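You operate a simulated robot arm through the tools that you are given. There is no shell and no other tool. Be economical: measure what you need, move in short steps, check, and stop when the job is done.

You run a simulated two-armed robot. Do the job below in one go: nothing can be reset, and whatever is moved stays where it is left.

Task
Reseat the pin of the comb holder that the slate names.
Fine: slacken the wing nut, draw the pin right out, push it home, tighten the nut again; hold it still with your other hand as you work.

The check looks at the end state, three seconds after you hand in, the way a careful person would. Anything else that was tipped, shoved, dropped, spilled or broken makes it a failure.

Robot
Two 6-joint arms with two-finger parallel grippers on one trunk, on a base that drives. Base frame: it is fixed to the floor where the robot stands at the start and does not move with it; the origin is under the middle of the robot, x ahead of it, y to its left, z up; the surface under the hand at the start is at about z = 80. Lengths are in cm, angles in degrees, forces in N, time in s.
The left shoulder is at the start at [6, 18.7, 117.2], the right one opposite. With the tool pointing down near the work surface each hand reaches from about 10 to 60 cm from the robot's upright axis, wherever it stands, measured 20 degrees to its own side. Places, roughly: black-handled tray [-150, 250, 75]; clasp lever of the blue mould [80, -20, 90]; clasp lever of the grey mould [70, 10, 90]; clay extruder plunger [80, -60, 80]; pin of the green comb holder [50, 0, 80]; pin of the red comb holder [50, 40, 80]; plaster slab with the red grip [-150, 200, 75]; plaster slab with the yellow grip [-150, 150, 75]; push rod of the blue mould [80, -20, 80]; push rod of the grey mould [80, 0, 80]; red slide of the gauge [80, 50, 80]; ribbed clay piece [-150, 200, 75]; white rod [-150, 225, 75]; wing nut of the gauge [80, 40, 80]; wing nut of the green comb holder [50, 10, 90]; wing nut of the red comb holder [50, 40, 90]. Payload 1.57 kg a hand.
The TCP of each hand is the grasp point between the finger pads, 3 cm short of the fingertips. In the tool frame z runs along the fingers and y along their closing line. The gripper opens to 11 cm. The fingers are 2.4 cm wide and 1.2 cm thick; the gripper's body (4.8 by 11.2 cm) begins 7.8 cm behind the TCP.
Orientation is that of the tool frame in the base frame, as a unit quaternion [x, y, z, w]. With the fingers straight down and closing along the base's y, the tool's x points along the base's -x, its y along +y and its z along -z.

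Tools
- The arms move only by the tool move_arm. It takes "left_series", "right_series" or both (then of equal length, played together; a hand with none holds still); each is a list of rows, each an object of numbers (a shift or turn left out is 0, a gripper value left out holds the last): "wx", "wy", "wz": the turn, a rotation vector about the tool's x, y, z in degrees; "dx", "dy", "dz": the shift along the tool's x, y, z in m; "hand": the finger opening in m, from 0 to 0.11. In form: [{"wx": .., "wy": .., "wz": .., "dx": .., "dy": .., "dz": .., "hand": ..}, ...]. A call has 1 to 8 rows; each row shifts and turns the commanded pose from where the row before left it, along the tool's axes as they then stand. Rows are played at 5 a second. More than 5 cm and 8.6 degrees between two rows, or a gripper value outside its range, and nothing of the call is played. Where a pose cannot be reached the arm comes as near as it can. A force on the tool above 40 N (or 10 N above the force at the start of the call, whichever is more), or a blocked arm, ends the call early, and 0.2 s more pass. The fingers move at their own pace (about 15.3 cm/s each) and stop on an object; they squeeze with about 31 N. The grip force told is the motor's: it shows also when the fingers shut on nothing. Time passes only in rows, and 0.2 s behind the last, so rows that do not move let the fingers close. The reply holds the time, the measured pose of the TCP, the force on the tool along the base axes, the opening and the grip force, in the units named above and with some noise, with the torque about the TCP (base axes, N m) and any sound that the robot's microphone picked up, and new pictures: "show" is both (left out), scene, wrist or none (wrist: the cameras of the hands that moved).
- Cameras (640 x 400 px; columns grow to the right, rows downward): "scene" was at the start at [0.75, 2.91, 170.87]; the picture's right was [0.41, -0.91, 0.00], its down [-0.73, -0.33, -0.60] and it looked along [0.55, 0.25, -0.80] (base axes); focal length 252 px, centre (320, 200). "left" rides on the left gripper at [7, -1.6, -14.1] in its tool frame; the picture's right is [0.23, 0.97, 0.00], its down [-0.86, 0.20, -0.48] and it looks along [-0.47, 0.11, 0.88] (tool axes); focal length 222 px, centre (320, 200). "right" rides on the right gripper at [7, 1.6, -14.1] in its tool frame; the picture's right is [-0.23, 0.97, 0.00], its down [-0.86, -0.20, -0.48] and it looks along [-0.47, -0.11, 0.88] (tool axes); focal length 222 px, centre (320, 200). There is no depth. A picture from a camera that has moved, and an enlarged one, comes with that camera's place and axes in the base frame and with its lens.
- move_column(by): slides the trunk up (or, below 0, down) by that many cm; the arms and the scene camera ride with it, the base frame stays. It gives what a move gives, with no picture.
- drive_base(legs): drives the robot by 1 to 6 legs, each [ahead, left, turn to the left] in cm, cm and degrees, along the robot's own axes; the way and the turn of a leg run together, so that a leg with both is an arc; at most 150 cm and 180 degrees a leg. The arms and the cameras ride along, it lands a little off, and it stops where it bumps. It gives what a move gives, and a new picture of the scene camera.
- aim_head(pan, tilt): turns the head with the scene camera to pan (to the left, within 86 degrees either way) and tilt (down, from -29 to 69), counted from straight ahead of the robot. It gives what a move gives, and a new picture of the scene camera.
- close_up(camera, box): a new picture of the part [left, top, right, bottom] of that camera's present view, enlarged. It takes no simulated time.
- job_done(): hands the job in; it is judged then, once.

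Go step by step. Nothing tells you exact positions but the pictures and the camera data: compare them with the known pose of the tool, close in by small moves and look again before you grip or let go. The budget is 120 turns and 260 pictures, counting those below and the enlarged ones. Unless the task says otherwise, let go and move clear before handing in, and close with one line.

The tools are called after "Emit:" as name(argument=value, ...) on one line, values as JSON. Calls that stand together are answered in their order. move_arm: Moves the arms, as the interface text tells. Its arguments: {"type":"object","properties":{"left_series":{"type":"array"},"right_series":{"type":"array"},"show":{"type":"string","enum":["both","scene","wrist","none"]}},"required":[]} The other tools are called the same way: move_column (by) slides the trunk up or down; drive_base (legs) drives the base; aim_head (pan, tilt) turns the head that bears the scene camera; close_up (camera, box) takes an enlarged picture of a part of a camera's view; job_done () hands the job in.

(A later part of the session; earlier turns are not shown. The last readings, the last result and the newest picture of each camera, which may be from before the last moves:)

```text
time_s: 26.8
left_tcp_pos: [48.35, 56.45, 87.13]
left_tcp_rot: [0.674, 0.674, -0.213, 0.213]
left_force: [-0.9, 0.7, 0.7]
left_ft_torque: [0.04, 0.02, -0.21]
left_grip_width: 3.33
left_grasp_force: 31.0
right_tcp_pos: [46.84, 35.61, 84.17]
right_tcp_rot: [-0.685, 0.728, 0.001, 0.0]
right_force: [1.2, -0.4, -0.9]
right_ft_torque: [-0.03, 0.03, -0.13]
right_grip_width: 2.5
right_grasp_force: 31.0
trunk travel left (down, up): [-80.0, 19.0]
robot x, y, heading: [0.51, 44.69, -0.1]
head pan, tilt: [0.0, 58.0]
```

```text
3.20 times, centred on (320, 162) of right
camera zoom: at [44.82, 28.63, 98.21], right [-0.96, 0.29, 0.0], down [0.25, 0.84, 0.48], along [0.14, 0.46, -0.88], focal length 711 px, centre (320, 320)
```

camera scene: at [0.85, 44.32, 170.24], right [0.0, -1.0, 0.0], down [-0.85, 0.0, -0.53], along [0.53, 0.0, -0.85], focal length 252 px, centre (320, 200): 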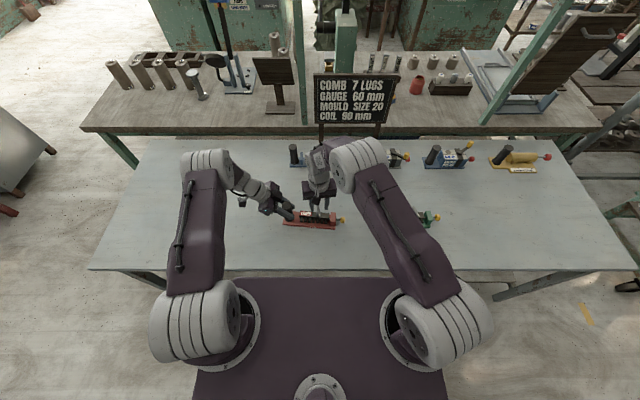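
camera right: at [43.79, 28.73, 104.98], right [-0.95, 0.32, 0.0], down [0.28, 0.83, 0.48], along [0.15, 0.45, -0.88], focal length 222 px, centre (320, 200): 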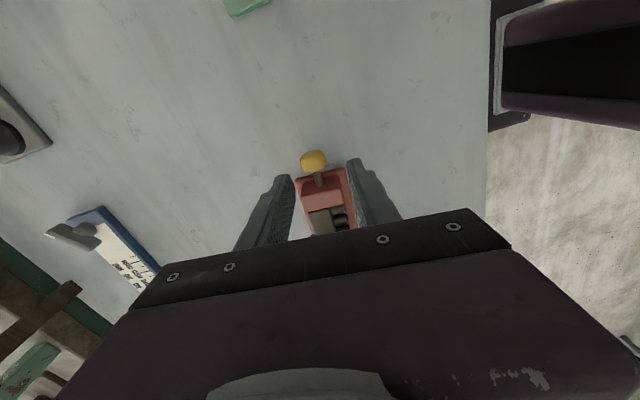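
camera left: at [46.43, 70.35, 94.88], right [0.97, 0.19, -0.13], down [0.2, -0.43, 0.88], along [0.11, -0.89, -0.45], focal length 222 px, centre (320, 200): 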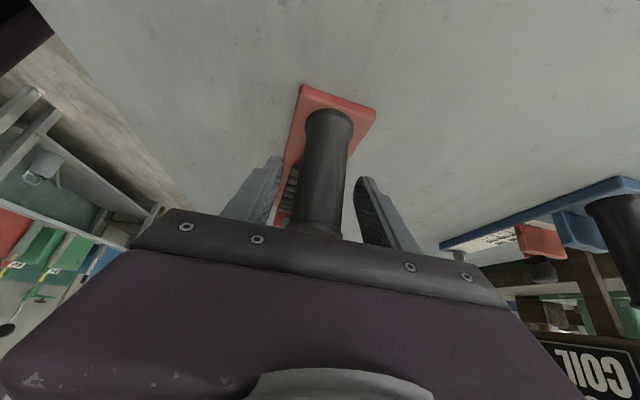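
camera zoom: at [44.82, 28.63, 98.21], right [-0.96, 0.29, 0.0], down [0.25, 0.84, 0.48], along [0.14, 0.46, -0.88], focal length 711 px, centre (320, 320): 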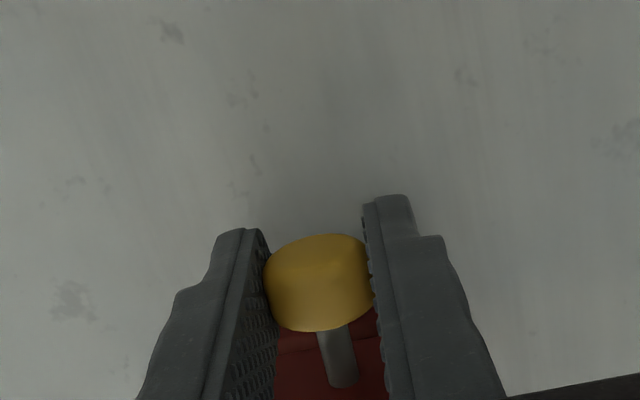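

Knob held with hardly any side force, so I'll draw along tool x in small steps.

Emit:
move_arm(right_series=[{"dx": 0.008}, {"dx": 0.008}, {"dx": 0.008}, {}], show="none")

Emit:
close_up(camera="scene", box=[285, 180, 365, 230])

```text
time_s: 27.8
left_tcp_pos: [48.16, 56.48, 87.27]
left_tcp_rot: [0.674, 0.674, -0.213, 0.212]
left_force: [-4.4, -12.1, 1.9]
left_ft_torque: [-0.59, 0.12, -0.51]
left_grip_width: 3.31
left_grasp_force: 30.5
right_tcp_pos: [46.56, 33.11, 84.14]
right_tcp_rot: [-0.685, 0.729, 0.0, 0.0]
right_force: [2.9, 11.3, -1.2]
right_ft_torque: [-0.01, -0.06, -0.14]
right_grip_width: 2.46
right_grasp_force: 31.1
trunk travel left (down, up): [-80.0, 19.0]
robot x, y, heading: [0.05, 44.46, 0.1]
head pan, tilt: [0.0, 58.0]
```

```text
8.00 times, centred on (325, 205) of scene
camera zoom: at [0.83, 44.29, 170.24], right [0.0, -1.0, 0.0], down [-0.85, 0.0, -0.53], along [0.53, 0.0, -0.85], focal length 2014 px, centre (280, 160)
```

zoom: 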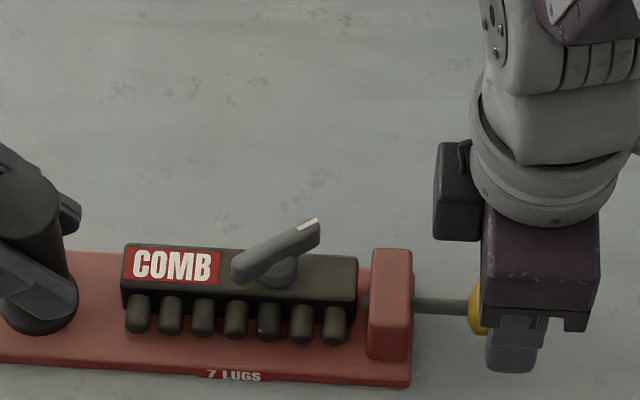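

The pin slides at about 11 N. I'll keep drawing it out.

Emit:
move_arm(right_series=[{"dx": 0.01}, {"dx": 0.01}, {"dx": 0.01}, {"dx": 0.01}, {}], show="none")

Emit:
close_up(camera="scene", box=[285, 180, 365, 230])

```text
time_s: 29.0
left_tcp_pos: [48.33, 56.58, 87.26]
left_tcp_rot: [0.674, 0.675, -0.212, 0.213]
left_force: [2.5, 1.5, 3.8]
left_ft_torque: [0.69, 0.01, -0.08]
left_grip_width: 3.33
left_grasp_force: 31.2
right_tcp_pos: [46.34, 29.21, 83.97]
right_tcp_rot: [-0.686, 0.728, 0.0, 0.0]
right_force: [0.3, -0.4, 0.5]
right_ft_torque: [-0.02, 0.01, 0.0]
right_grip_width: 1.01
right_grasp_force: 0.0
trunk travel left (down, up): [-80.0, 19.0]
robot x, y, heading: [-0.03, 44.53, -0.1]
head pan, tilt: [0.0, 58.0]
```

```text
8.00 times, centred on (325, 205) of scene
camera zoom: at [0.88, 44.37, 170.24], right [0.0, -1.0, 0.0], down [-0.85, 0.0, -0.53], along [0.53, 0.0, -0.85], focal length 2014 px, centre (280, 160)
```

zoom: 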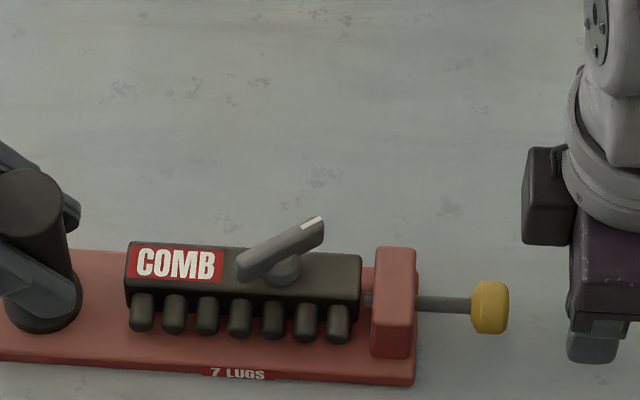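

The fingers slipped off the knob. The pin has come out about 1.2 cm so far, and there's now roughly 2.8 cm of bare shaft behind the knob. I'll reopen, return over the knob and look before gripping the shaft, where the hand can pull on the back of the knob.

Emit:
move_arm(right_series=[{"hand": 0.045}, {"hand": 0.045, "dy": -0.003}, {"dx": -0.02}, {"dx": -0.02}, {"dx": -0.01}, {}], show="none")

Emit:
close_up(camera="right", box=[220, 100, 420, 225])

Emit:
close_up(camera="scene", box=[285, 180, 365, 230])

```text
time_s: 30.4
left_tcp_pos: [48.34, 56.38, 87.18]
left_tcp_rot: [0.674, 0.675, -0.212, 0.212]
left_force: [2.4, -0.2, 3.2]
left_ft_torque: [0.6, -0.04, -0.09]
left_grip_width: 3.33
left_grasp_force: 31.1
right_tcp_pos: [46.99, 34.11, 84.04]
right_tcp_rot: [-0.685, 0.728, 0.0, 0.0]
right_force: [0.0, 0.4, 0.2]
right_ft_torque: [-0.03, 0.0, 0.0]
right_grip_width: 4.51
right_grasp_force: 0.0
trunk travel left (down, up): [-80.0, 19.0]
robot x, y, heading: [0.17, 44.51, 0.1]
head pan, tilt: [0.0, 58.0]
```

```text
3.20 times, centred on (320, 162) of right
camera zoom: at [45.02, 27.19, 98.23], right [-0.96, 0.29, 0.0], down [0.25, 0.84, 0.48], along [0.14, 0.46, -0.88], focal length 711 px, centre (320, 320)
```

zoom: 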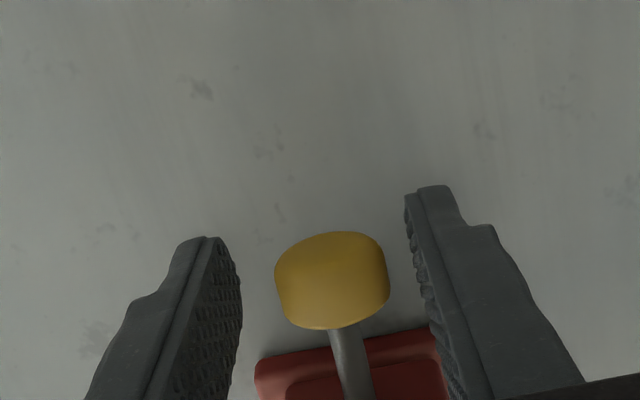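

```text
8.00 times, centred on (325, 205) of scene
camera zoom: at [0.87, 44.28, 170.24], right [0.0, -1.0, 0.0], down [-0.85, 0.0, -0.53], along [0.53, 0.0, -0.85], focal length 2014 px, centre (280, 160)
```

zoom: 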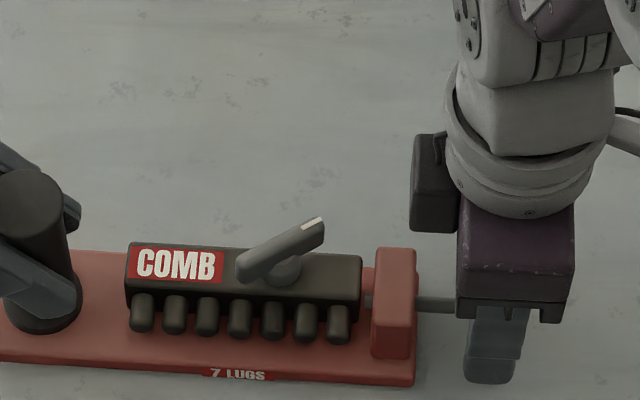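

Emit:
move_arm(right_series=[{"dx": -0.012}, {"dx": -0.011}, {"hand": 0.03}, {"hand": 0.015}, {"hand": 0.0}, {}, {}], show="none")

Emit:
close_up(camera="right", box=[220, 100, 420, 225])

Emit:
close_up(camera="scene", box=[285, 180, 365, 230])

```text
time_s: 32.0
left_tcp_pos: [48.21, 56.46, 87.24]
left_tcp_rot: [0.674, 0.675, -0.211, 0.213]
left_force: [-0.9, -0.6, -0.7]
left_ft_torque: [-0.27, -0.08, -0.18]
left_grip_width: 3.35
left_grasp_force: 31.1
right_tcp_pos: [47.16, 36.51, 84.14]
right_tcp_rot: [-0.686, 0.728, 0.0, 0.0]
right_force: [-0.1, -0.4, -0.6]
right_ft_torque: [0.01, 0.01, 0.0]
right_grip_width: 0.0
right_grasp_force: 21.0
trunk travel left (down, up): [-80.0, 19.0]
robot x, y, heading: [0.04, 44.7, -0.0]
head pan, tilt: [0.0, 58.0]
```

```text
3.20 times, centred on (320, 162) of right
camera zoom: at [45.14, 29.5, 98.24], right [-0.96, 0.29, 0.0], down [0.25, 0.84, 0.48], along [0.14, 0.46, -0.88], focal length 711 px, centre (320, 320)
```

zoom: 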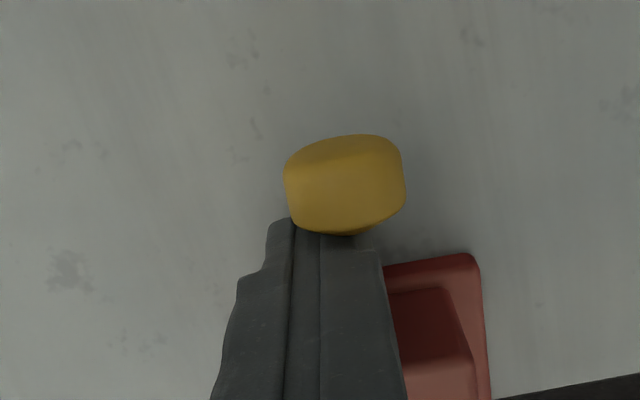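

```text
8.00 times, centred on (325, 205) of scene
camera zoom: at [0.85, 44.31, 170.23], right [0.0, -1.0, 0.0], down [-0.85, 0.0, -0.53], along [0.53, 0.0, -0.85], focal length 2014 px, centre (280, 160)
```

zoom: 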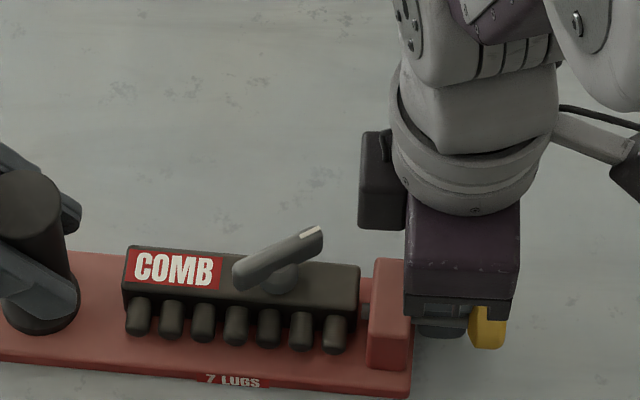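

The fingers shut to zero, so they didn't catch the shaft, and the holder yawed back a little. I'll open and look closely before doing anything else.

Emit:
move_arm(right_series=[{"hand": 0.045}, {"hand": 0.045}, {"dz": -0.03}, {"dz": -0.03}, {}], show="none")

Emit:
close_up(camera="right", box=[240, 100, 400, 200])

Emit:
close_up(camera="scene", box=[285, 190, 365, 240])

```text
time_s: 33.2
left_tcp_pos: [48.27, 56.48, 87.31]
left_tcp_rot: [0.674, 0.674, -0.213, 0.213]
left_force: [-1.1, 0.2, -0.1]
left_ft_torque: [0.06, 0.09, -0.19]
left_grip_width: 3.33
left_grasp_force: 30.9
right_tcp_pos: [47.23, 36.45, 90.12]
right_tcp_rot: [-0.685, 0.728, 0.0, 0.0]
right_force: [-0.1, -0.3, 0.2]
right_ft_torque: [0.04, -0.03, 0.02]
right_grip_width: 4.5
right_grasp_force: 0.0
trunk travel left (down, up): [-80.0, 19.0]
robot x, y, heading: [0.23, 44.59, 0.0]
head pan, tilt: [0.0, 58.0]
```

```text
4.00 times, centred on (320, 150) of right
camera zoom: at [45.11, 29.47, 104.23], right [-0.96, 0.29, 0.0], down [0.25, 0.84, 0.48], along [0.14, 0.46, -0.88], focal length 888 px, centre (320, 400)
```

zoom: 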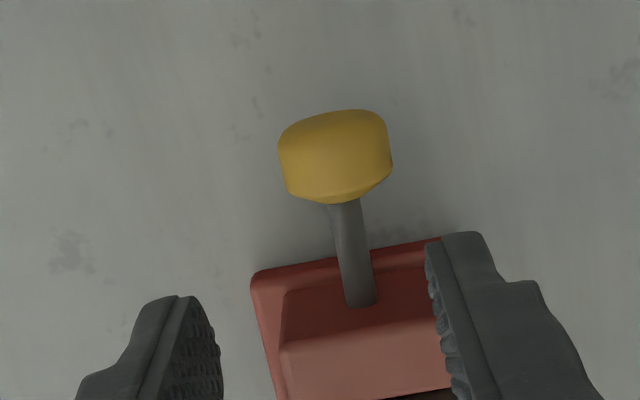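

```text
8.00 times, centred on (325, 215) of scene
camera zoom: at [0.86, 44.32, 170.24], right [0.0, -1.0, 0.0], down [-0.85, 0.0, -0.53], along [0.53, 0.0, -0.85], focal length 2014 px, centre (280, 80)
```

zoom: 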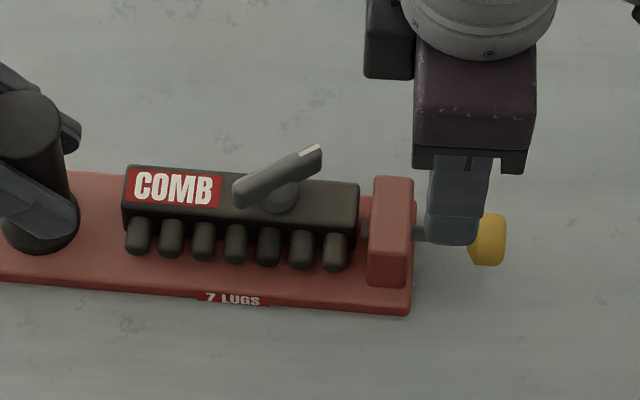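

The knob is now near (46.2, 34.3, 83), with the holder back at about its original yaw. I'll regrip the knob squarely and pull in 3 mm steps to see whether it has hit an end stop.

Emit:
move_arm(right_series=[{"dx": 0.022, "dy": 0.009}, {"wz": 2}, {"dz": 0.03}, {"dz": 0.034}, {"hand": 0.032}, {"hand": 0.026}, {"hand": 0.0}, {}], show="none")

Emit:
close_up(camera="right", box=[240, 120, 400, 220])

Emit:
close_up(camera="scene", box=[285, 190, 365, 240])

```text
time_s: 35.0
left_tcp_pos: [48.26, 56.49, 87.36]
left_tcp_rot: [0.675, 0.674, -0.212, 0.212]
left_force: [-3.6, 0.2, 1.3]
left_ft_torque: [-0.22, -0.12, -0.4]
left_grip_width: 3.33
left_grasp_force: 30.4
right_tcp_pos: [46.09, 34.4, 83.54]
right_tcp_rot: [-0.672, 0.74, 0.0, 0.0]
right_force: [2.5, -0.1, -0.7]
right_ft_torque: [0.1, 0.09, -0.12]
right_grip_width: 2.47
right_grasp_force: 31.1
trunk travel left (down, up): [-80.0, 19.0]
robot x, y, heading: [0.05, 44.58, 0.1]
head pan, tilt: [0.0, 58.0]
```

```text
4.00 times, centred on (320, 170) of right
camera zoom: at [43.9, 27.45, 97.74], right [-0.95, 0.32, 0.0], down [0.28, 0.83, 0.48], along [0.15, 0.45, -0.88], focal length 888 px, centre (320, 320)
```

zoom: 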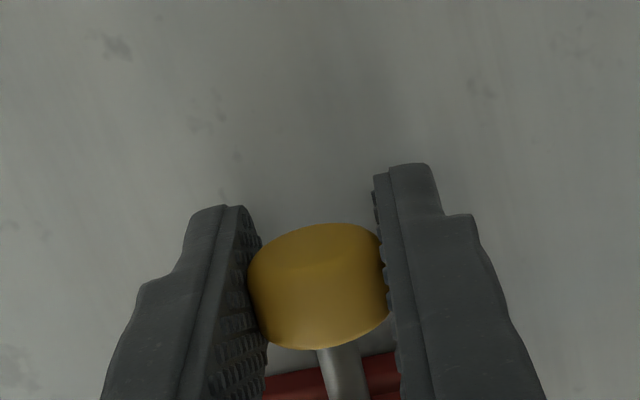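

```text
8.00 times, centred on (325, 215) of scene
camera zoom: at [0.86, 44.32, 170.24], right [0.0, -1.0, 0.0], down [-0.85, 0.0, -0.53], along [0.53, 0.0, -0.85], focal length 2014 px, centre (280, 80)
```

zoom: 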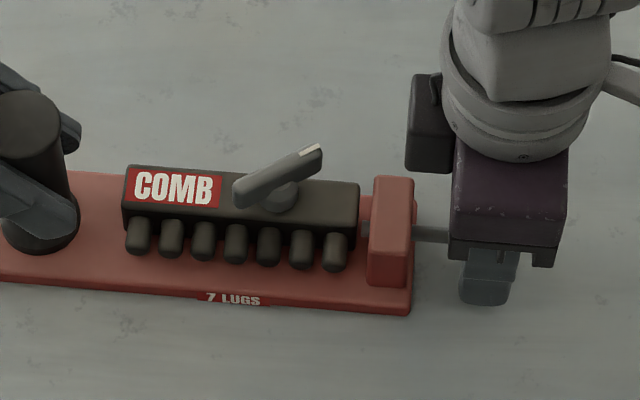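

Emit:
move_arm(right_series=[{"dx": 0.002}, {"dx": 0.002}, {}], show="none")

Emit:
close_up(camera="scene", box=[285, 190, 365, 240])

Emit:
close_up(camera="right", box=[240, 120, 400, 220])

```text
time_s: 35.8
left_tcp_pos: [48.21, 56.36, 87.16]
left_tcp_rot: [0.674, 0.674, -0.214, 0.212]
left_force: [-1.9, -28.5, -1.1]
left_ft_torque: [-0.35, -0.19, -0.25]
left_grip_width: 3.33
left_grasp_force: 30.9
right_tcp_pos: [46.2, 34.08, 83.63]
right_tcp_rot: [-0.672, 0.74, -0.001, 0.002]
right_force: [4.0, 28.4, 0.6]
right_ft_torque: [0.12, -0.04, 0.15]
right_grip_width: 2.49
right_grasp_force: 30.8
trunk travel left (down, up): [-80.0, 19.0]
robot x, y, heading: [0.09, 44.22, -0.0]
head pan, tilt: [0.0, 58.0]
```

```text
8.00 times, centred on (325, 215) of scene
camera zoom: at [0.9, 44.3, 170.24], right [0.0, -1.0, 0.0], down [-0.85, 0.0, -0.53], along [0.53, 0.0, -0.85], focal length 2014 px, centre (280, 80)
```

zoom: 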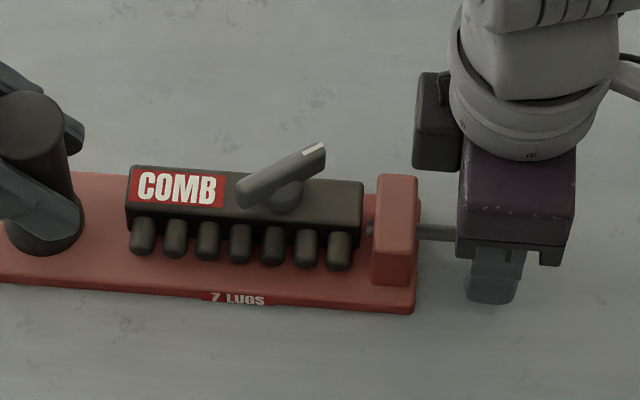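

```text
4.00 times, centred on (320, 170) of right
camera zoom: at [43.95, 27.12, 97.8], right [-0.95, 0.32, 0.0], down [0.28, 0.83, 0.48], along [0.16, 0.45, -0.88], focal length 888 px, centre (320, 320)
```

zoom: 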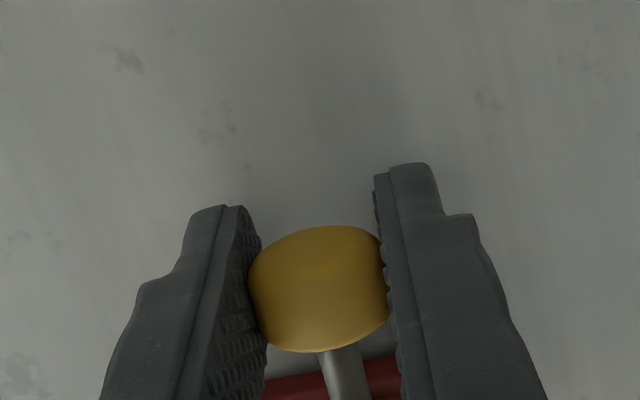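

A 4 mm pull gave 28 N with no pin travel, so this looks like the end stop. I'll check the gap between the bar and the post.

Emit:
close_up(camera="scene", box=[324, 208, 348, 223])

```text
16.00 times, centred on (336, 216) of scene
camera zoom: at [0.9, 44.3, 170.24], right [0.0, -1.0, 0.0], down [-0.85, 0.0, -0.53], along [0.53, 0.0, -0.85], focal length 4028 px, centre (64, -48)
```

zoom: 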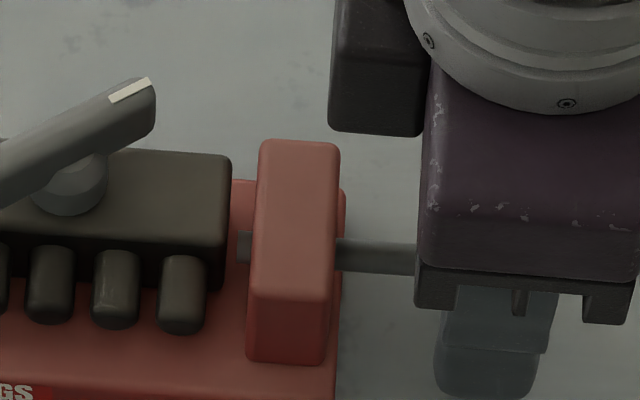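

Confirmed: the pin end stands clear of the bar and stays captive in the post, so it's right out. Now I push it home in small steps until the force rises.

Emit:
move_arm(right_series=[{"dx": -0.004}, {"dx": -0.003}, {"dx": -0.003}, {"dx": -0.003}, {"dx": -0.002}, {}], show="none")

Emit:
close_up(camera="scene", box=[285, 190, 365, 240])

```text
time_s: 37.2
left_tcp_pos: [48.38, 56.53, 87.32]
left_tcp_rot: [0.674, 0.676, -0.211, 0.213]
left_force: [-1.1, 4.0, 1.5]
left_ft_torque: [0.89, 0.24, -0.29]
left_grip_width: 3.35
left_grasp_force: 31.3
right_tcp_pos: [46.24, 35.39, 83.7]
right_tcp_rot: [-0.672, 0.74, -0.001, 0.0]
right_force: [1.4, -2.0, 0.5]
right_ft_torque: [-0.01, -0.03, -0.05]
right_grip_width: 2.47
right_grasp_force: 30.7
trunk travel left (down, up): [-80.0, 19.0]
robot x, y, heading: [0.16, 44.72, -0.1]
head pan, tilt: [0.0, 58.0]
```

```text
8.00 times, centred on (325, 215) of scene
camera zoom: at [0.84, 44.36, 170.24], right [0.0, -1.0, 0.0], down [-0.85, 0.0, -0.53], along [0.53, 0.0, -0.85], focal length 2014 px, centre (280, 80)
```

zoom: 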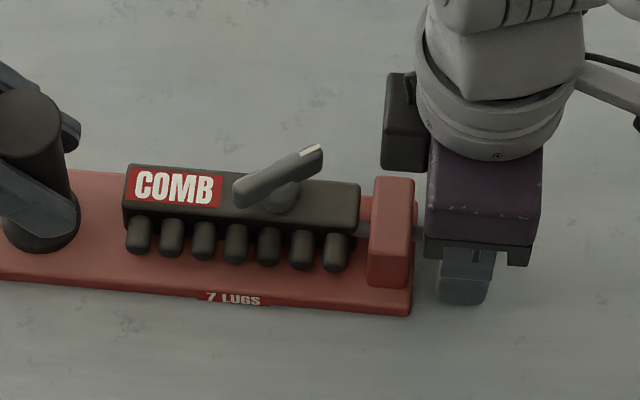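

Emit:
move_arm(right_series=[{"dx": -0.002}, {"dx": -0.002}, {}], show="none")

Emit:
close_up(camera="scene", box=[285, 190, 365, 240])

Emit:
close_up(camera="right", box=[240, 120, 400, 220])

```text
time_s: 38.0
left_tcp_pos: [48.26, 56.45, 87.26]
left_tcp_rot: [0.674, 0.675, -0.212, 0.213]
left_force: [1.1, 2.8, 0.9]
left_ft_torque: [0.37, -0.25, 0.01]
left_grip_width: 3.35
left_grasp_force: 31.6
right_tcp_pos: [46.31, 35.9, 83.66]
right_tcp_rot: [-0.673, 0.74, 0.0, 0.0]
right_force: [0.6, -2.0, 0.7]
right_ft_torque: [0.06, 0.25, -0.04]
right_grip_width: 2.46
right_grasp_force: 30.9
trunk travel left (down, up): [-80.0, 19.0]
robot x, y, heading: [-0.42, 44.82, -0.1]
head pan, tilt: [0.0, 58.0]
```

```text
8.00 times, centred on (325, 215) of scene
camera zoom: at [0.89, 44.33, 170.23], right [0.0, -1.0, 0.0], down [-0.85, 0.0, -0.53], along [0.53, 0.0, -0.85], focal length 2014 px, centre (280, 80)
```

zoom: 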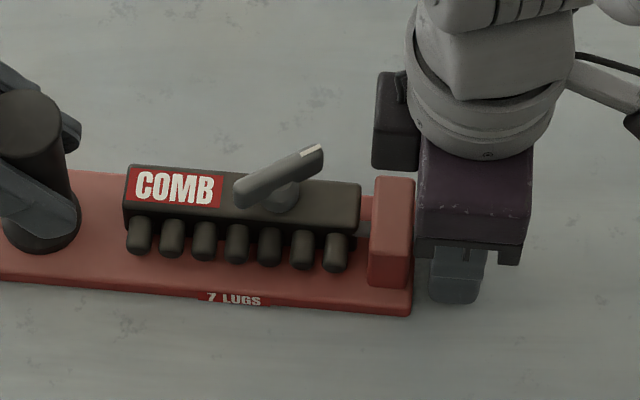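

```text
4.00 times, centred on (320, 170) of right
camera zoom: at [44.0, 28.95, 97.78], right [-0.95, 0.32, 0.0], down [0.28, 0.83, 0.48], along [0.15, 0.45, -0.88], focal length 888 px, centre (320, 320)
```

zoom: 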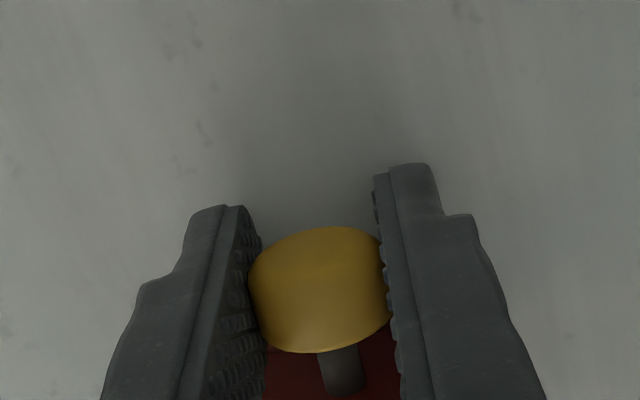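

Force is only 2 N and the knob is already about 4 mm deeper than at the start, so the pin hadn't been fully seated then. I'll carry on until it seats.

Emit:
move_arm(right_series=[{"dx": -0.002}, {"dx": -0.002}, {}], show="none")

Emit:
close_up(camera="scene", box=[285, 190, 365, 240])

Emit:
close_up(camera="right", box=[240, 120, 400, 220])

```text
time_s: 38.8
left_tcp_pos: [48.27, 56.33, 87.15]
left_tcp_rot: [0.674, 0.675, -0.212, 0.213]
left_force: [0.7, 1.9, 3.4]
left_ft_torque: [-0.23, -0.2, -0.02]
left_grip_width: 3.33
left_grasp_force: 31.3
right_tcp_pos: [46.33, 36.11, 83.57]
right_tcp_rot: [-0.672, 0.74, 0.0, 0.0]
right_force: [0.8, -1.2, -1.7]
right_ft_torque: [-0.44, 0.12, -0.04]
right_grip_width: 2.46
right_grasp_force: 31.3
trunk travel left (down, up): [-80.0, 19.0]
robot x, y, heading: [0.21, 44.27, -0.1]
head pan, tilt: [0.0, 58.0]
```

```text
8.00 times, centred on (325, 215) of scene
camera zoom: at [0.91, 44.32, 170.23], right [0.0, -1.0, 0.0], down [-0.85, 0.0, -0.53], along [0.53, 0.0, -0.85], focal length 2014 px, centre (280, 80)
```

zoom: 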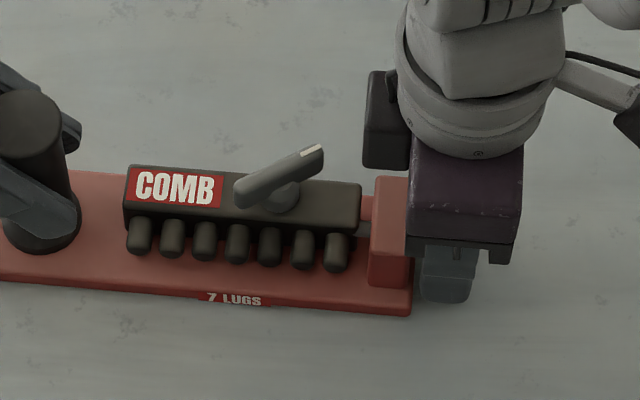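

```text
4.00 times, centred on (320, 170) of right
camera zoom: at [44.06, 29.35, 97.79], right [-0.95, 0.32, 0.0], down [0.28, 0.83, 0.48], along [0.15, 0.45, -0.88], focal length 888 px, centre (320, 320)
```

zoom: 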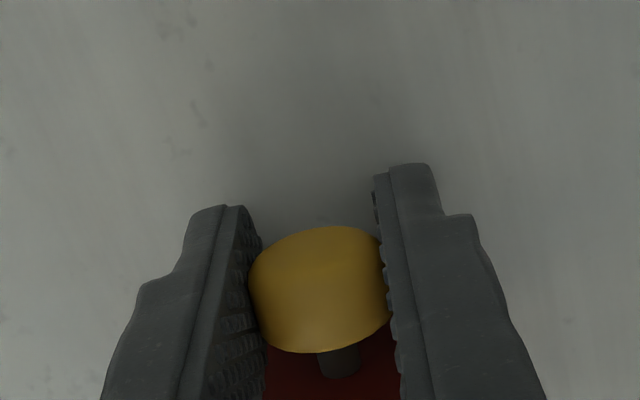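

Emit:
move_arm(right_series=[{"dx": -0.002}, {"dx": -0.0015}, {}], show="none")

Emit:
close_up(camera="right", box=[240, 120, 400, 220])

```text
time_s: 39.6
left_tcp_pos: [48.26, 56.48, 87.26]
left_tcp_rot: [0.675, 0.674, -0.212, 0.212]
left_force: [-1.3, 12.9, 5.3]
left_ft_torque: [-0.25, 0.33, -0.27]
left_grip_width: 3.35
left_grasp_force: 31.1
right_tcp_pos: [46.31, 36.55, 83.67]
right_tcp_rot: [-0.673, 0.74, 0.001, 0.0]
right_force: [1.5, -13.9, -1.9]
right_ft_torque: [-0.15, -0.07, -0.12]
right_grip_width: 2.46
right_grasp_force: 30.7
trunk travel left (down, up): [-80.0, 19.0]
robot x, y, heading: [0.18, 45.01, -0.2]
head pan, tilt: [0.0, 58.0]
```

```text
4.00 times, centred on (320, 170) of right
camera zoom: at [44.06, 29.59, 97.8], right [-0.95, 0.32, 0.0], down [0.28, 0.83, 0.48], along [0.15, 0.45, -0.88], focal length 888 px, centre (320, 320)
```

zoom: 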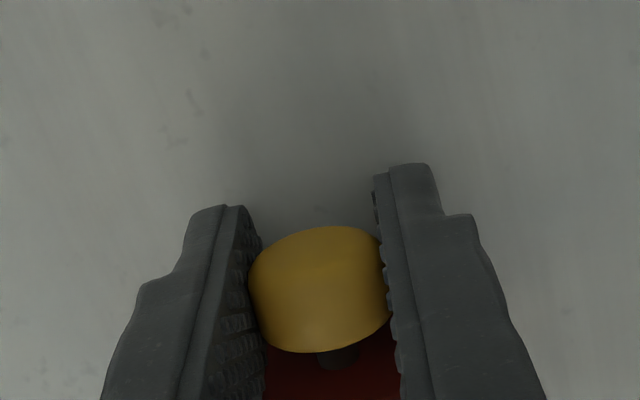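

Force rose to 14 N, but that could be the fingers touching the post. I'll release, back off and look at the gap, then push on the knob's end with closed fingers.

Emit:
move_arm(right_series=[{"dx": 0.002, "hand": 0.04}, {"hand": 0.045}, {"dx": 0.025}, {"dx": 0.025}, {"dx": 0.02, "hand": 0.0}, {}], show="none")

Emit:
close_up(camera="scene", box=[317, 200, 365, 230])

Emit:
close_up(camera="right", box=[240, 120, 400, 220])

```text
time_s: 41.0
left_tcp_pos: [48.19, 56.55, 87.26]
left_tcp_rot: [0.675, 0.674, -0.212, 0.212]
left_force: [0.3, -1.8, -0.2]
left_ft_torque: [-0.04, -0.11, -0.12]
left_grip_width: 3.32
left_grasp_force: 30.0
right_tcp_pos: [45.6, 29.35, 83.63]
right_tcp_rot: [-0.672, 0.74, -0.001, 0.001]
right_force: [0.1, -0.1, 0.8]
right_ft_torque: [-0.01, 0.02, 0.01]
right_grip_width: 0.0
right_grasp_force: 21.3
trunk travel left (down, up): [-80.0, 19.0]
robot x, y, heading: [-0.1, 44.65, 0.0]
head pan, tilt: [0.0, 58.0]
```

```text
13.33 times, centred on (341, 215) of scene
camera zoom: at [0.86, 44.32, 170.24], right [0.0, -1.0, 0.0], down [-0.85, 0.0, -0.53], along [0.53, 0.0, -0.85], focal length 3356 px, centre (40, 0)
```

zoom: 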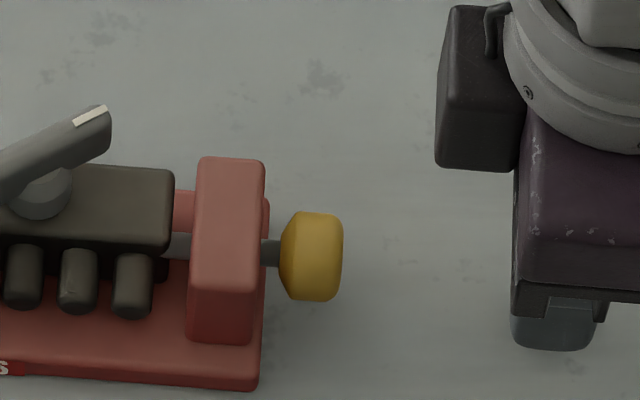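

```text
4.00 times, centred on (320, 170) of right
camera zoom: at [43.36, 22.49, 97.85], right [-0.95, 0.32, 0.0], down [0.28, 0.83, 0.48], along [0.15, 0.45, -0.88], focal length 888 px, centre (320, 320)
```

zoom: 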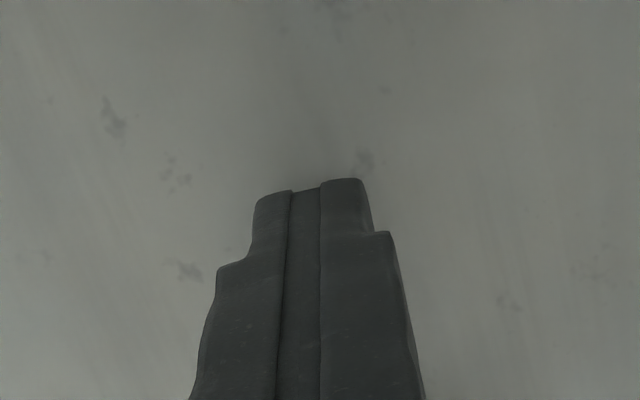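

Knob now stands about 0.5 cm off the post. I'll push its end face with the closed fingers to make sure it's fully seated.

Emit:
move_arm(right_series=[{"dx": -0.025}, {"dx": -0.02}, {"dx": -0.003}, {"dx": -0.002}, {"dx": -0.001}, {"dx": -0.001}, {}], show="none")

Emit:
close_up(camera="scene", box=[317, 200, 365, 230])

Emit:
close_up(camera="right", box=[240, 120, 400, 220])

```text
time_s: 42.6
left_tcp_pos: [48.28, 56.48, 87.19]
left_tcp_rot: [0.674, 0.675, -0.211, 0.213]
left_force: [-1.3, 11.9, 1.9]
left_ft_torque: [-0.35, 0.34, -0.33]
left_grip_width: 3.35
left_grasp_force: 31.2
right_tcp_pos: [45.97, 34.63, 83.62]
right_tcp_rot: [-0.672, 0.74, 0.0, 0.001]
right_force: [0.8, -13.0, 1.0]
right_ft_torque: [0.15, -0.01, -0.04]
right_grip_width: 0.0
right_grasp_force: 21.2
trunk travel left (down, up): [-80.0, 19.0]
robot x, y, heading: [0.21, 44.41, 0.0]
head pan, tilt: [0.0, 58.0]
```

```text
13.33 times, centred on (341, 215) of scene
camera zoom: at [0.83, 44.29, 170.24], right [0.0, -1.0, 0.0], down [-0.85, 0.0, -0.53], along [0.53, 0.0, -0.85], focal length 3356 px, centre (40, 0)
```

zoom: 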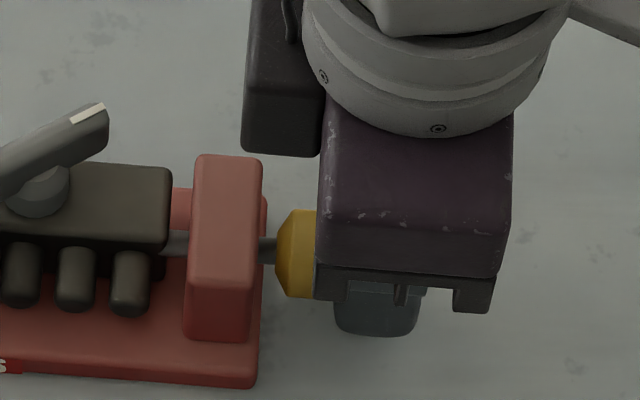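

```text
4.00 times, centred on (320, 170) of right
camera zoom: at [43.84, 27.63, 97.82], right [-0.95, 0.32, 0.0], down [0.28, 0.83, 0.48], along [0.15, 0.45, -0.88], focal length 888 px, centre (320, 320)
```

zoom: 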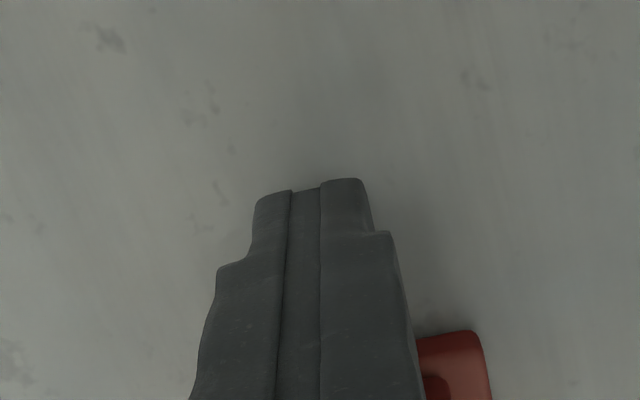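

Emit:
move_arm(right_series=[{"dx": -0.0015}, {"dx": -0.0015}, {}], show="none")

Emit:
close_up(camera="scene", box=[317, 200, 365, 230])

```text
time_s: 43.4
left_tcp_pos: [48.31, 56.6, 87.32]
left_tcp_rot: [0.674, 0.675, -0.21, 0.212]
left_force: [1.8, 31.1, 2.8]
left_ft_torque: [0.09, 0.44, -0.24]
left_grip_width: 3.33
left_grasp_force: 31.5
right_tcp_pos: [46.01, 34.72, 83.65]
right_tcp_rot: [-0.673, 0.74, 0.0, -0.001]
right_force: [-2.8, -33.5, 2.2]
right_ft_torque: [0.25, -0.03, -0.03]
right_grip_width: 0.0
right_grasp_force: 21.2
trunk travel left (down, up): [-80.0, 19.0]
robot x, y, heading: [0.21, 44.53, 0.1]
head pan, tilt: [0.0, 58.0]
```

```text
13.33 times, centred on (341, 215) of scene
camera zoom: at [0.78, 44.29, 170.24], right [0.0, -1.0, 0.0], down [-0.85, 0.0, -0.53], along [0.53, 0.0, -0.85], focal length 3356 px, centre (40, 0)
```

zoom: 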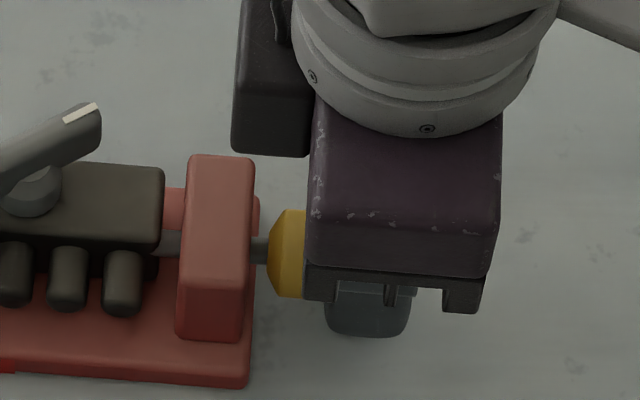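

33 N and no further travel, so the pin is home. I'll back off, lift and return above the wing nut to tighten it.

Emit:
move_arm(right_series=[{"dx": 0.015}, {"dx": 0.015}, {"dz": -0.045}, {"dz": -0.045, "hand": 0.045}, {"dx": -0.045, "dy": -0.004}, {"dx": -0.045, "dy": -0.004}, {"dx": -0.045, "dy": -0.004}, {}], show="none")

Emit:
move_arm(right_series=[{"wz": -7}, {"wz": -7}, {"wz": -7}, {"wz": -7}, {"wz": -6.5}, {}], show="none")

Emit:
close_up(camera="right", box=[220, 80, 420, 205])

Emit:
close_up(camera="scene", box=[285, 190, 365, 240])

```text
time_s: 45.2
left_tcp_pos: [48.3, 56.56, 87.16]
left_tcp_rot: [0.674, 0.674, -0.212, 0.214]
left_force: [0.3, 2.4, 1.9]
left_ft_torque: [-0.73, 0.34, -0.19]
left_grip_width: 3.36
left_grasp_force: 31.1
right_tcp_pos: [48.49, 45.44, 92.83]
right_tcp_rot: [-0.672, 0.741, 0.0, 0.0]
right_force: [0.7, -0.8, 0.3]
right_ft_torque: [0.02, -0.01, -0.01]
right_grip_width: 4.51
right_grasp_force: 0.1
trunk travel left (down, up): [-80.0, 19.0]
robot x, y, heading: [-0.06, 44.28, 0.2]
head pan, tilt: [0.0, 58.0]
```

```text
time_s: 46.6
left_tcp_pos: [48.21, 56.58, 87.27]
left_tcp_rot: [0.674, 0.675, -0.213, 0.213]
left_force: [-0.8, 2.1, 1.4]
left_ft_torque: [0.05, 0.09, -0.15]
left_grip_width: 3.34
left_grasp_force: 31.4
right_tcp_pos: [48.26, 45.17, 92.63]
right_tcp_rot: [0.862, -0.506, 0.001, 0.001]
right_force: [-0.4, -0.2, -0.4]
right_ft_torque: [0.03, 0.02, -0.01]
right_grip_width: 4.52
right_grasp_force: 0.1
trunk travel left (down, up): [-80.0, 19.0]
robot x, y, heading: [-0.02, 44.43, 0.2]
head pan, tilt: [0.0, 58.0]
```

```text
3.20 times, centred on (320, 142) of right
camera zoom: at [50.35, 38.3, 106.81], right [-0.96, -0.28, 0.0], down [-0.24, 0.84, 0.48], along [-0.13, 0.46, -0.88], focal length 711 px, centre (320, 384)
```

zoom: 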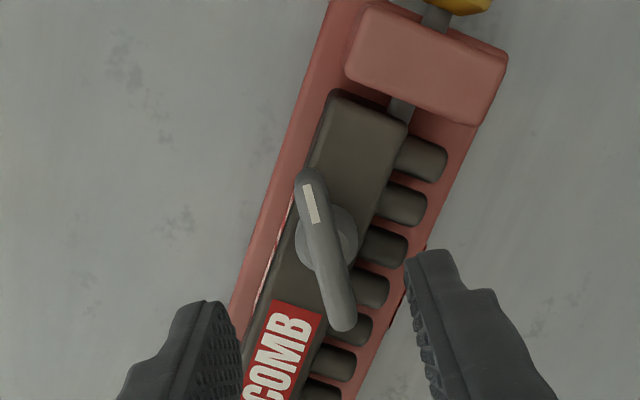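

```text
8.00 times, centred on (325, 215) of scene
camera zoom: at [0.82, 44.37, 170.24], right [0.0, -1.0, 0.0], down [-0.85, 0.0, -0.53], along [0.53, 0.0, -0.85], focal length 2014 px, centre (280, 80)
```

zoom: 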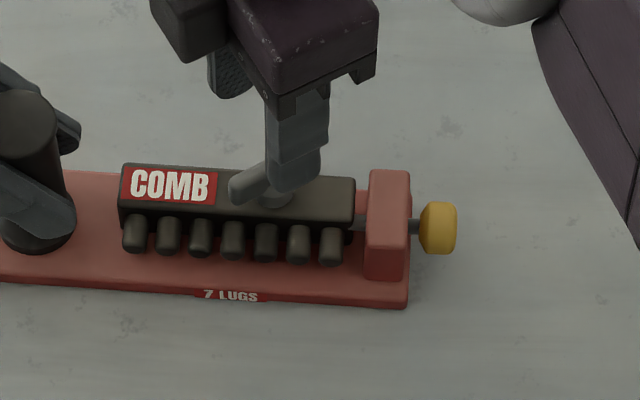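

Wing at about (48.27, 45.0) and 119°, and the hand's yaw matches. I'll lower, grip and turn clockwise.

Emit:
move_arm(right_series=[{"dx": 0.0015, "dy": 0.001, "hand": 0.035}, {"dz": 0.025}, {"dz": 0.025}, {"hand": 0.02}, {"hand": 0.012}, {"hand": 0.0}, {}, {}], show="none")

Emit:
close_up(camera="right", box=[220, 80, 420, 205])

```text
time_s: 48.4
left_tcp_pos: [48.51, 56.46, 87.25]
left_tcp_rot: [0.674, 0.675, -0.212, 0.212]
left_force: [1.9, 6.2, 1.3]
left_ft_torque: [-0.1, 0.09, 0.16]
left_grip_width: 3.33
left_grasp_force: 30.9
right_tcp_pos: [48.28, 45.15, 87.63]
right_tcp_rot: [0.862, -0.507, 0.0, 0.0]
right_force: [-2.5, -4.7, 0.1]
right_ft_torque: [-0.11, -0.02, 0.01]
right_grip_width: 0.86
right_grasp_force: 27.2
trunk travel left (down, up): [-80.0, 19.0]
robot x, y, heading: [-0.07, 44.52, 0.0]
head pan, tilt: [0.0, 58.0]
```

```text
3.20 times, centred on (320, 142) of right
camera zoom: at [50.3, 38.08, 101.72], right [-0.96, -0.27, 0.0], down [-0.24, 0.84, 0.48], along [-0.13, 0.46, -0.88], focal length 711 px, centre (320, 384)
```

zoom: 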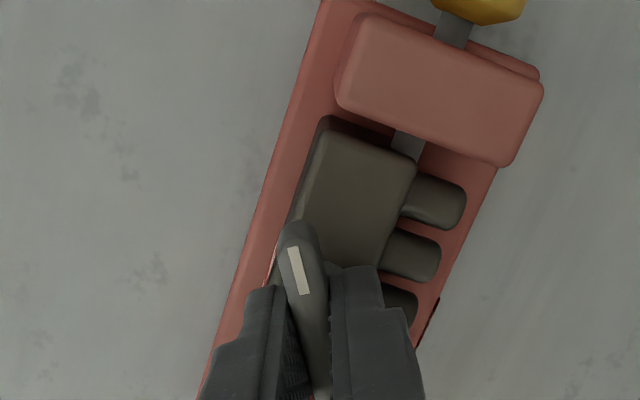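

Good grip, so I start turning clockwise.

Emit:
move_arm(right_series=[{"wz": 7}, {"wz": 7}, {"wz": 7}, {"wz": 7}, {"wz": 7}, {"wz": 7}, {"wz": 7}, {"wz": 7}], show="none")

Emit:
move_arm(right_series=[{"wz": 7}, {"wz": 7}, {"wz": 7}, {"wz": 7}, {"wz": 7}, {"wz": 7}, {}], show="none")

Emit:
close_up(camera="scene", box=[275, 180, 355, 230])

```text
time_s: 50.2
left_tcp_pos: [48.35, 56.41, 87.21]
left_tcp_rot: [0.673, 0.675, -0.213, 0.213]
left_force: [-4.4, 0.6, 13.9]
left_ft_torque: [-0.62, -0.01, -0.36]
left_grip_width: 3.33
left_grasp_force: 31.2
right_tcp_pos: [48.37, 45.01, 87.62]
right_tcp_rot: [-0.522, 0.853, 0.0, 0.0]
right_force: [3.2, -0.4, -11.5]
right_ft_torque: [-0.64, 0.13, 0.03]
right_grip_width: 0.85
right_grasp_force: 27.0
trunk travel left (down, up): [-80.0, 19.0]
robot x, y, heading: [0.28, 44.41, -0.1]
head pan, tilt: [0.0, 58.0]
```

```text
time_s: 51.8
left_tcp_pos: [48.33, 56.6, 87.2]
left_tcp_rot: [0.675, 0.675, -0.211, 0.211]
left_force: [-3.9, 13.7, 6.2]
left_ft_torque: [0.48, 0.64, -0.44]
left_grip_width: 3.34
left_grasp_force: 31.0
right_tcp_pos: [48.37, 44.92, 87.74]
right_tcp_rot: [-0.181, 0.984, 0.001, 0.0]
right_force: [3.6, -16.6, 0.0]
right_ft_torque: [-0.19, -0.64, 0.08]
right_grip_width: 0.86
right_grasp_force: 27.4
trunk travel left (down, up): [-80.0, 19.0]
robot x, y, heading: [-0.07, 44.59, -0.3]
head pan, tilt: [0.0, 58.0]
```

```text
8.00 times, centred on (315, 205) of scene
camera zoom: at [0.8, 44.24, 170.24], right [0.0, -1.0, 0.0], down [-0.85, 0.0, -0.53], along [0.53, 0.0, -0.85], focal length 2014 px, centre (360, 160)
```

zoom: 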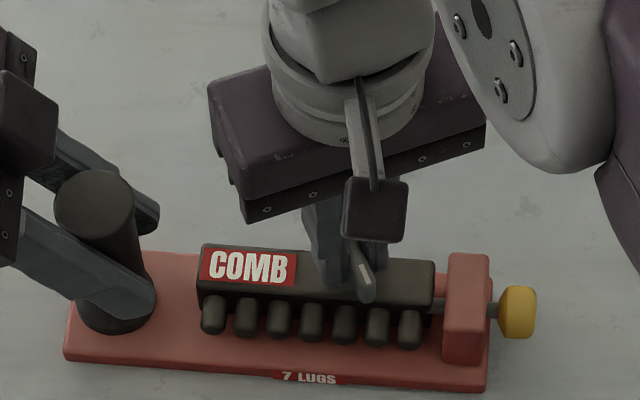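

Emit:
move_arm(right_series=[{"wz": 5, "dy": -0.0015}, {"wz": 5}, {"wz": 4}, {}], show="none")

Emit:
move_arm(right_series=[{"wz": 4}, {"wz": 4}, {}], show="none")

Emit:
close_up(camera="scene", box=[275, 180, 355, 230])

```text
time_s: 52.8
left_tcp_pos: [48.22, 56.52, 87.25]
left_tcp_rot: [0.674, 0.675, -0.211, 0.213]
left_force: [-0.3, 12.7, 0.6]
left_ft_torque: [0.93, 0.49, -0.42]
left_grip_width: 3.36
left_grasp_force: 31.0
right_tcp_pos: [48.41, 44.9, 87.59]
right_tcp_rot: [-0.061, 0.998, 0.0, 0.0]
right_force: [-1.5, -13.6, 0.7]
right_ft_torque: [-0.44, -0.24, 0.67]
right_grip_width: 0.89
right_grasp_force: 27.5
trunk travel left (down, up): [-80.0, 19.0]
robot x, y, heading: [0.04, 44.29, 0.2]
head pan, tilt: [0.0, 58.0]
```

```text
time_s: 53.6
left_tcp_pos: [48.4, 56.49, 87.22]
left_tcp_rot: [0.675, 0.674, -0.212, 0.212]
left_force: [2.0, 8.5, -2.9]
left_ft_torque: [0.82, 0.35, -0.36]
left_grip_width: 3.34
left_grasp_force: 31.3
right_tcp_pos: [48.52, 44.89, 87.61]
right_tcp_rot: [0.009, 1.0, 0.0, 0.001]
right_force: [-4.5, -8.4, -0.3]
right_ft_torque: [-0.4, -0.22, 0.79]
right_grip_width: 1.26
right_grasp_force: 29.5
trunk travel left (down, up): [-80.0, 19.0]
robot x, y, heading: [0.29, 44.79, -0.1]
head pan, tilt: [0.0, 58.0]
```

```text
8.00 times, centred on (315, 205) of scene
camera zoom: at [0.89, 44.32, 170.23], right [0.0, -1.0, 0.0], down [-0.85, 0.0, -0.53], along [0.53, 0.0, -0.85], focal length 2014 px, centre (360, 160)
```

zoom: 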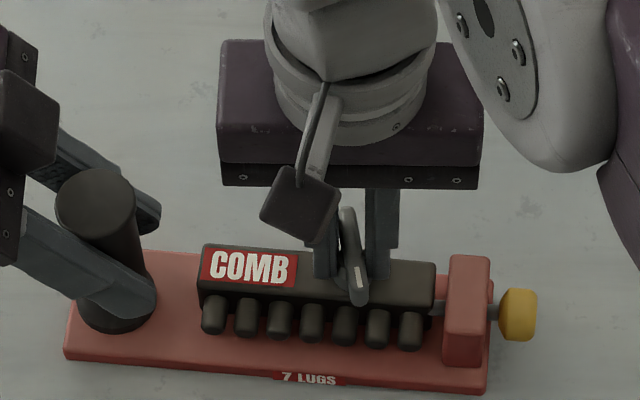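

The nut is tight again: 0.8 Nm and the fingers spreading, with the wing at its starting angle. I'll release while still slightly loaded, lift and inspect.

Emit:
move_arm(right_series=[{"wz": -5}, {"hand": 0.03}, {"hand": 0.045}, {"dz": -0.03}, {"dz": -0.04}, {"dz": -0.04}, {}], show="none")

Emit:
close_up(camera="right", box=[220, 40, 420, 165])

Emit:
close_up(camera="scene", box=[275, 190, 355, 240])

```text
time_s: 55.2
left_tcp_pos: [48.32, 56.45, 87.23]
left_tcp_rot: [0.674, 0.675, -0.212, 0.212]
left_force: [-1.6, 0.7, -0.3]
left_ft_torque: [-0.1, 0.01, -0.14]
left_grip_width: 3.34
left_grasp_force: 30.9
right_tcp_pos: [48.49, 44.97, 98.83]
right_tcp_rot: [-0.035, 0.999, 0.0, 0.0]
right_force: [-0.8, -0.6, 0.0]
right_ft_torque: [0.02, 0.01, -0.01]
right_grip_width: 4.49
right_grasp_force: 0.1
trunk travel left (down, up): [-80.0, 19.0]
robot x, y, heading: [-0.2, 44.41, 0.2]
head pan, tilt: [0.0, 58.0]
```

```text
3.20 times, centred on (320, 102) of right
camera zoom: at [41.35, 45.95, 112.93], right [0.16, 0.99, 0.0], down [0.87, -0.14, 0.48], along [0.47, -0.08, -0.88], focal length 711 px, centre (320, 512)
```

zoom: 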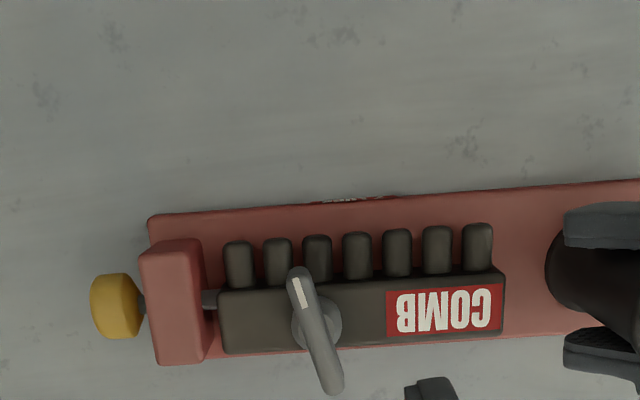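

```text
8.00 times, centred on (315, 215) of scene
camera zoom: at [0.86, 44.33, 170.24], right [0.0, -1.0, 0.0], down [-0.85, 0.0, -0.53], along [0.53, 0.0, -0.85], focal length 2014 px, centre (360, 80)
```

zoom: 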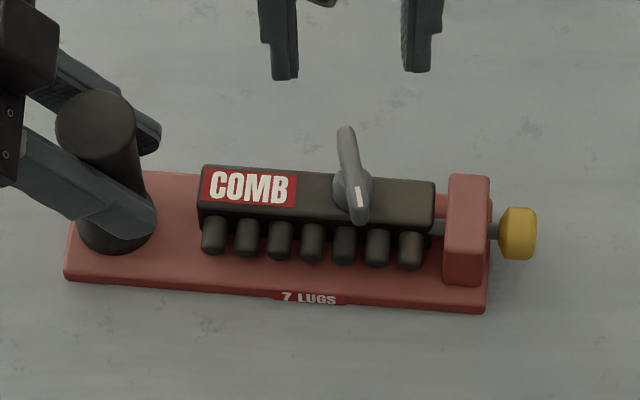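

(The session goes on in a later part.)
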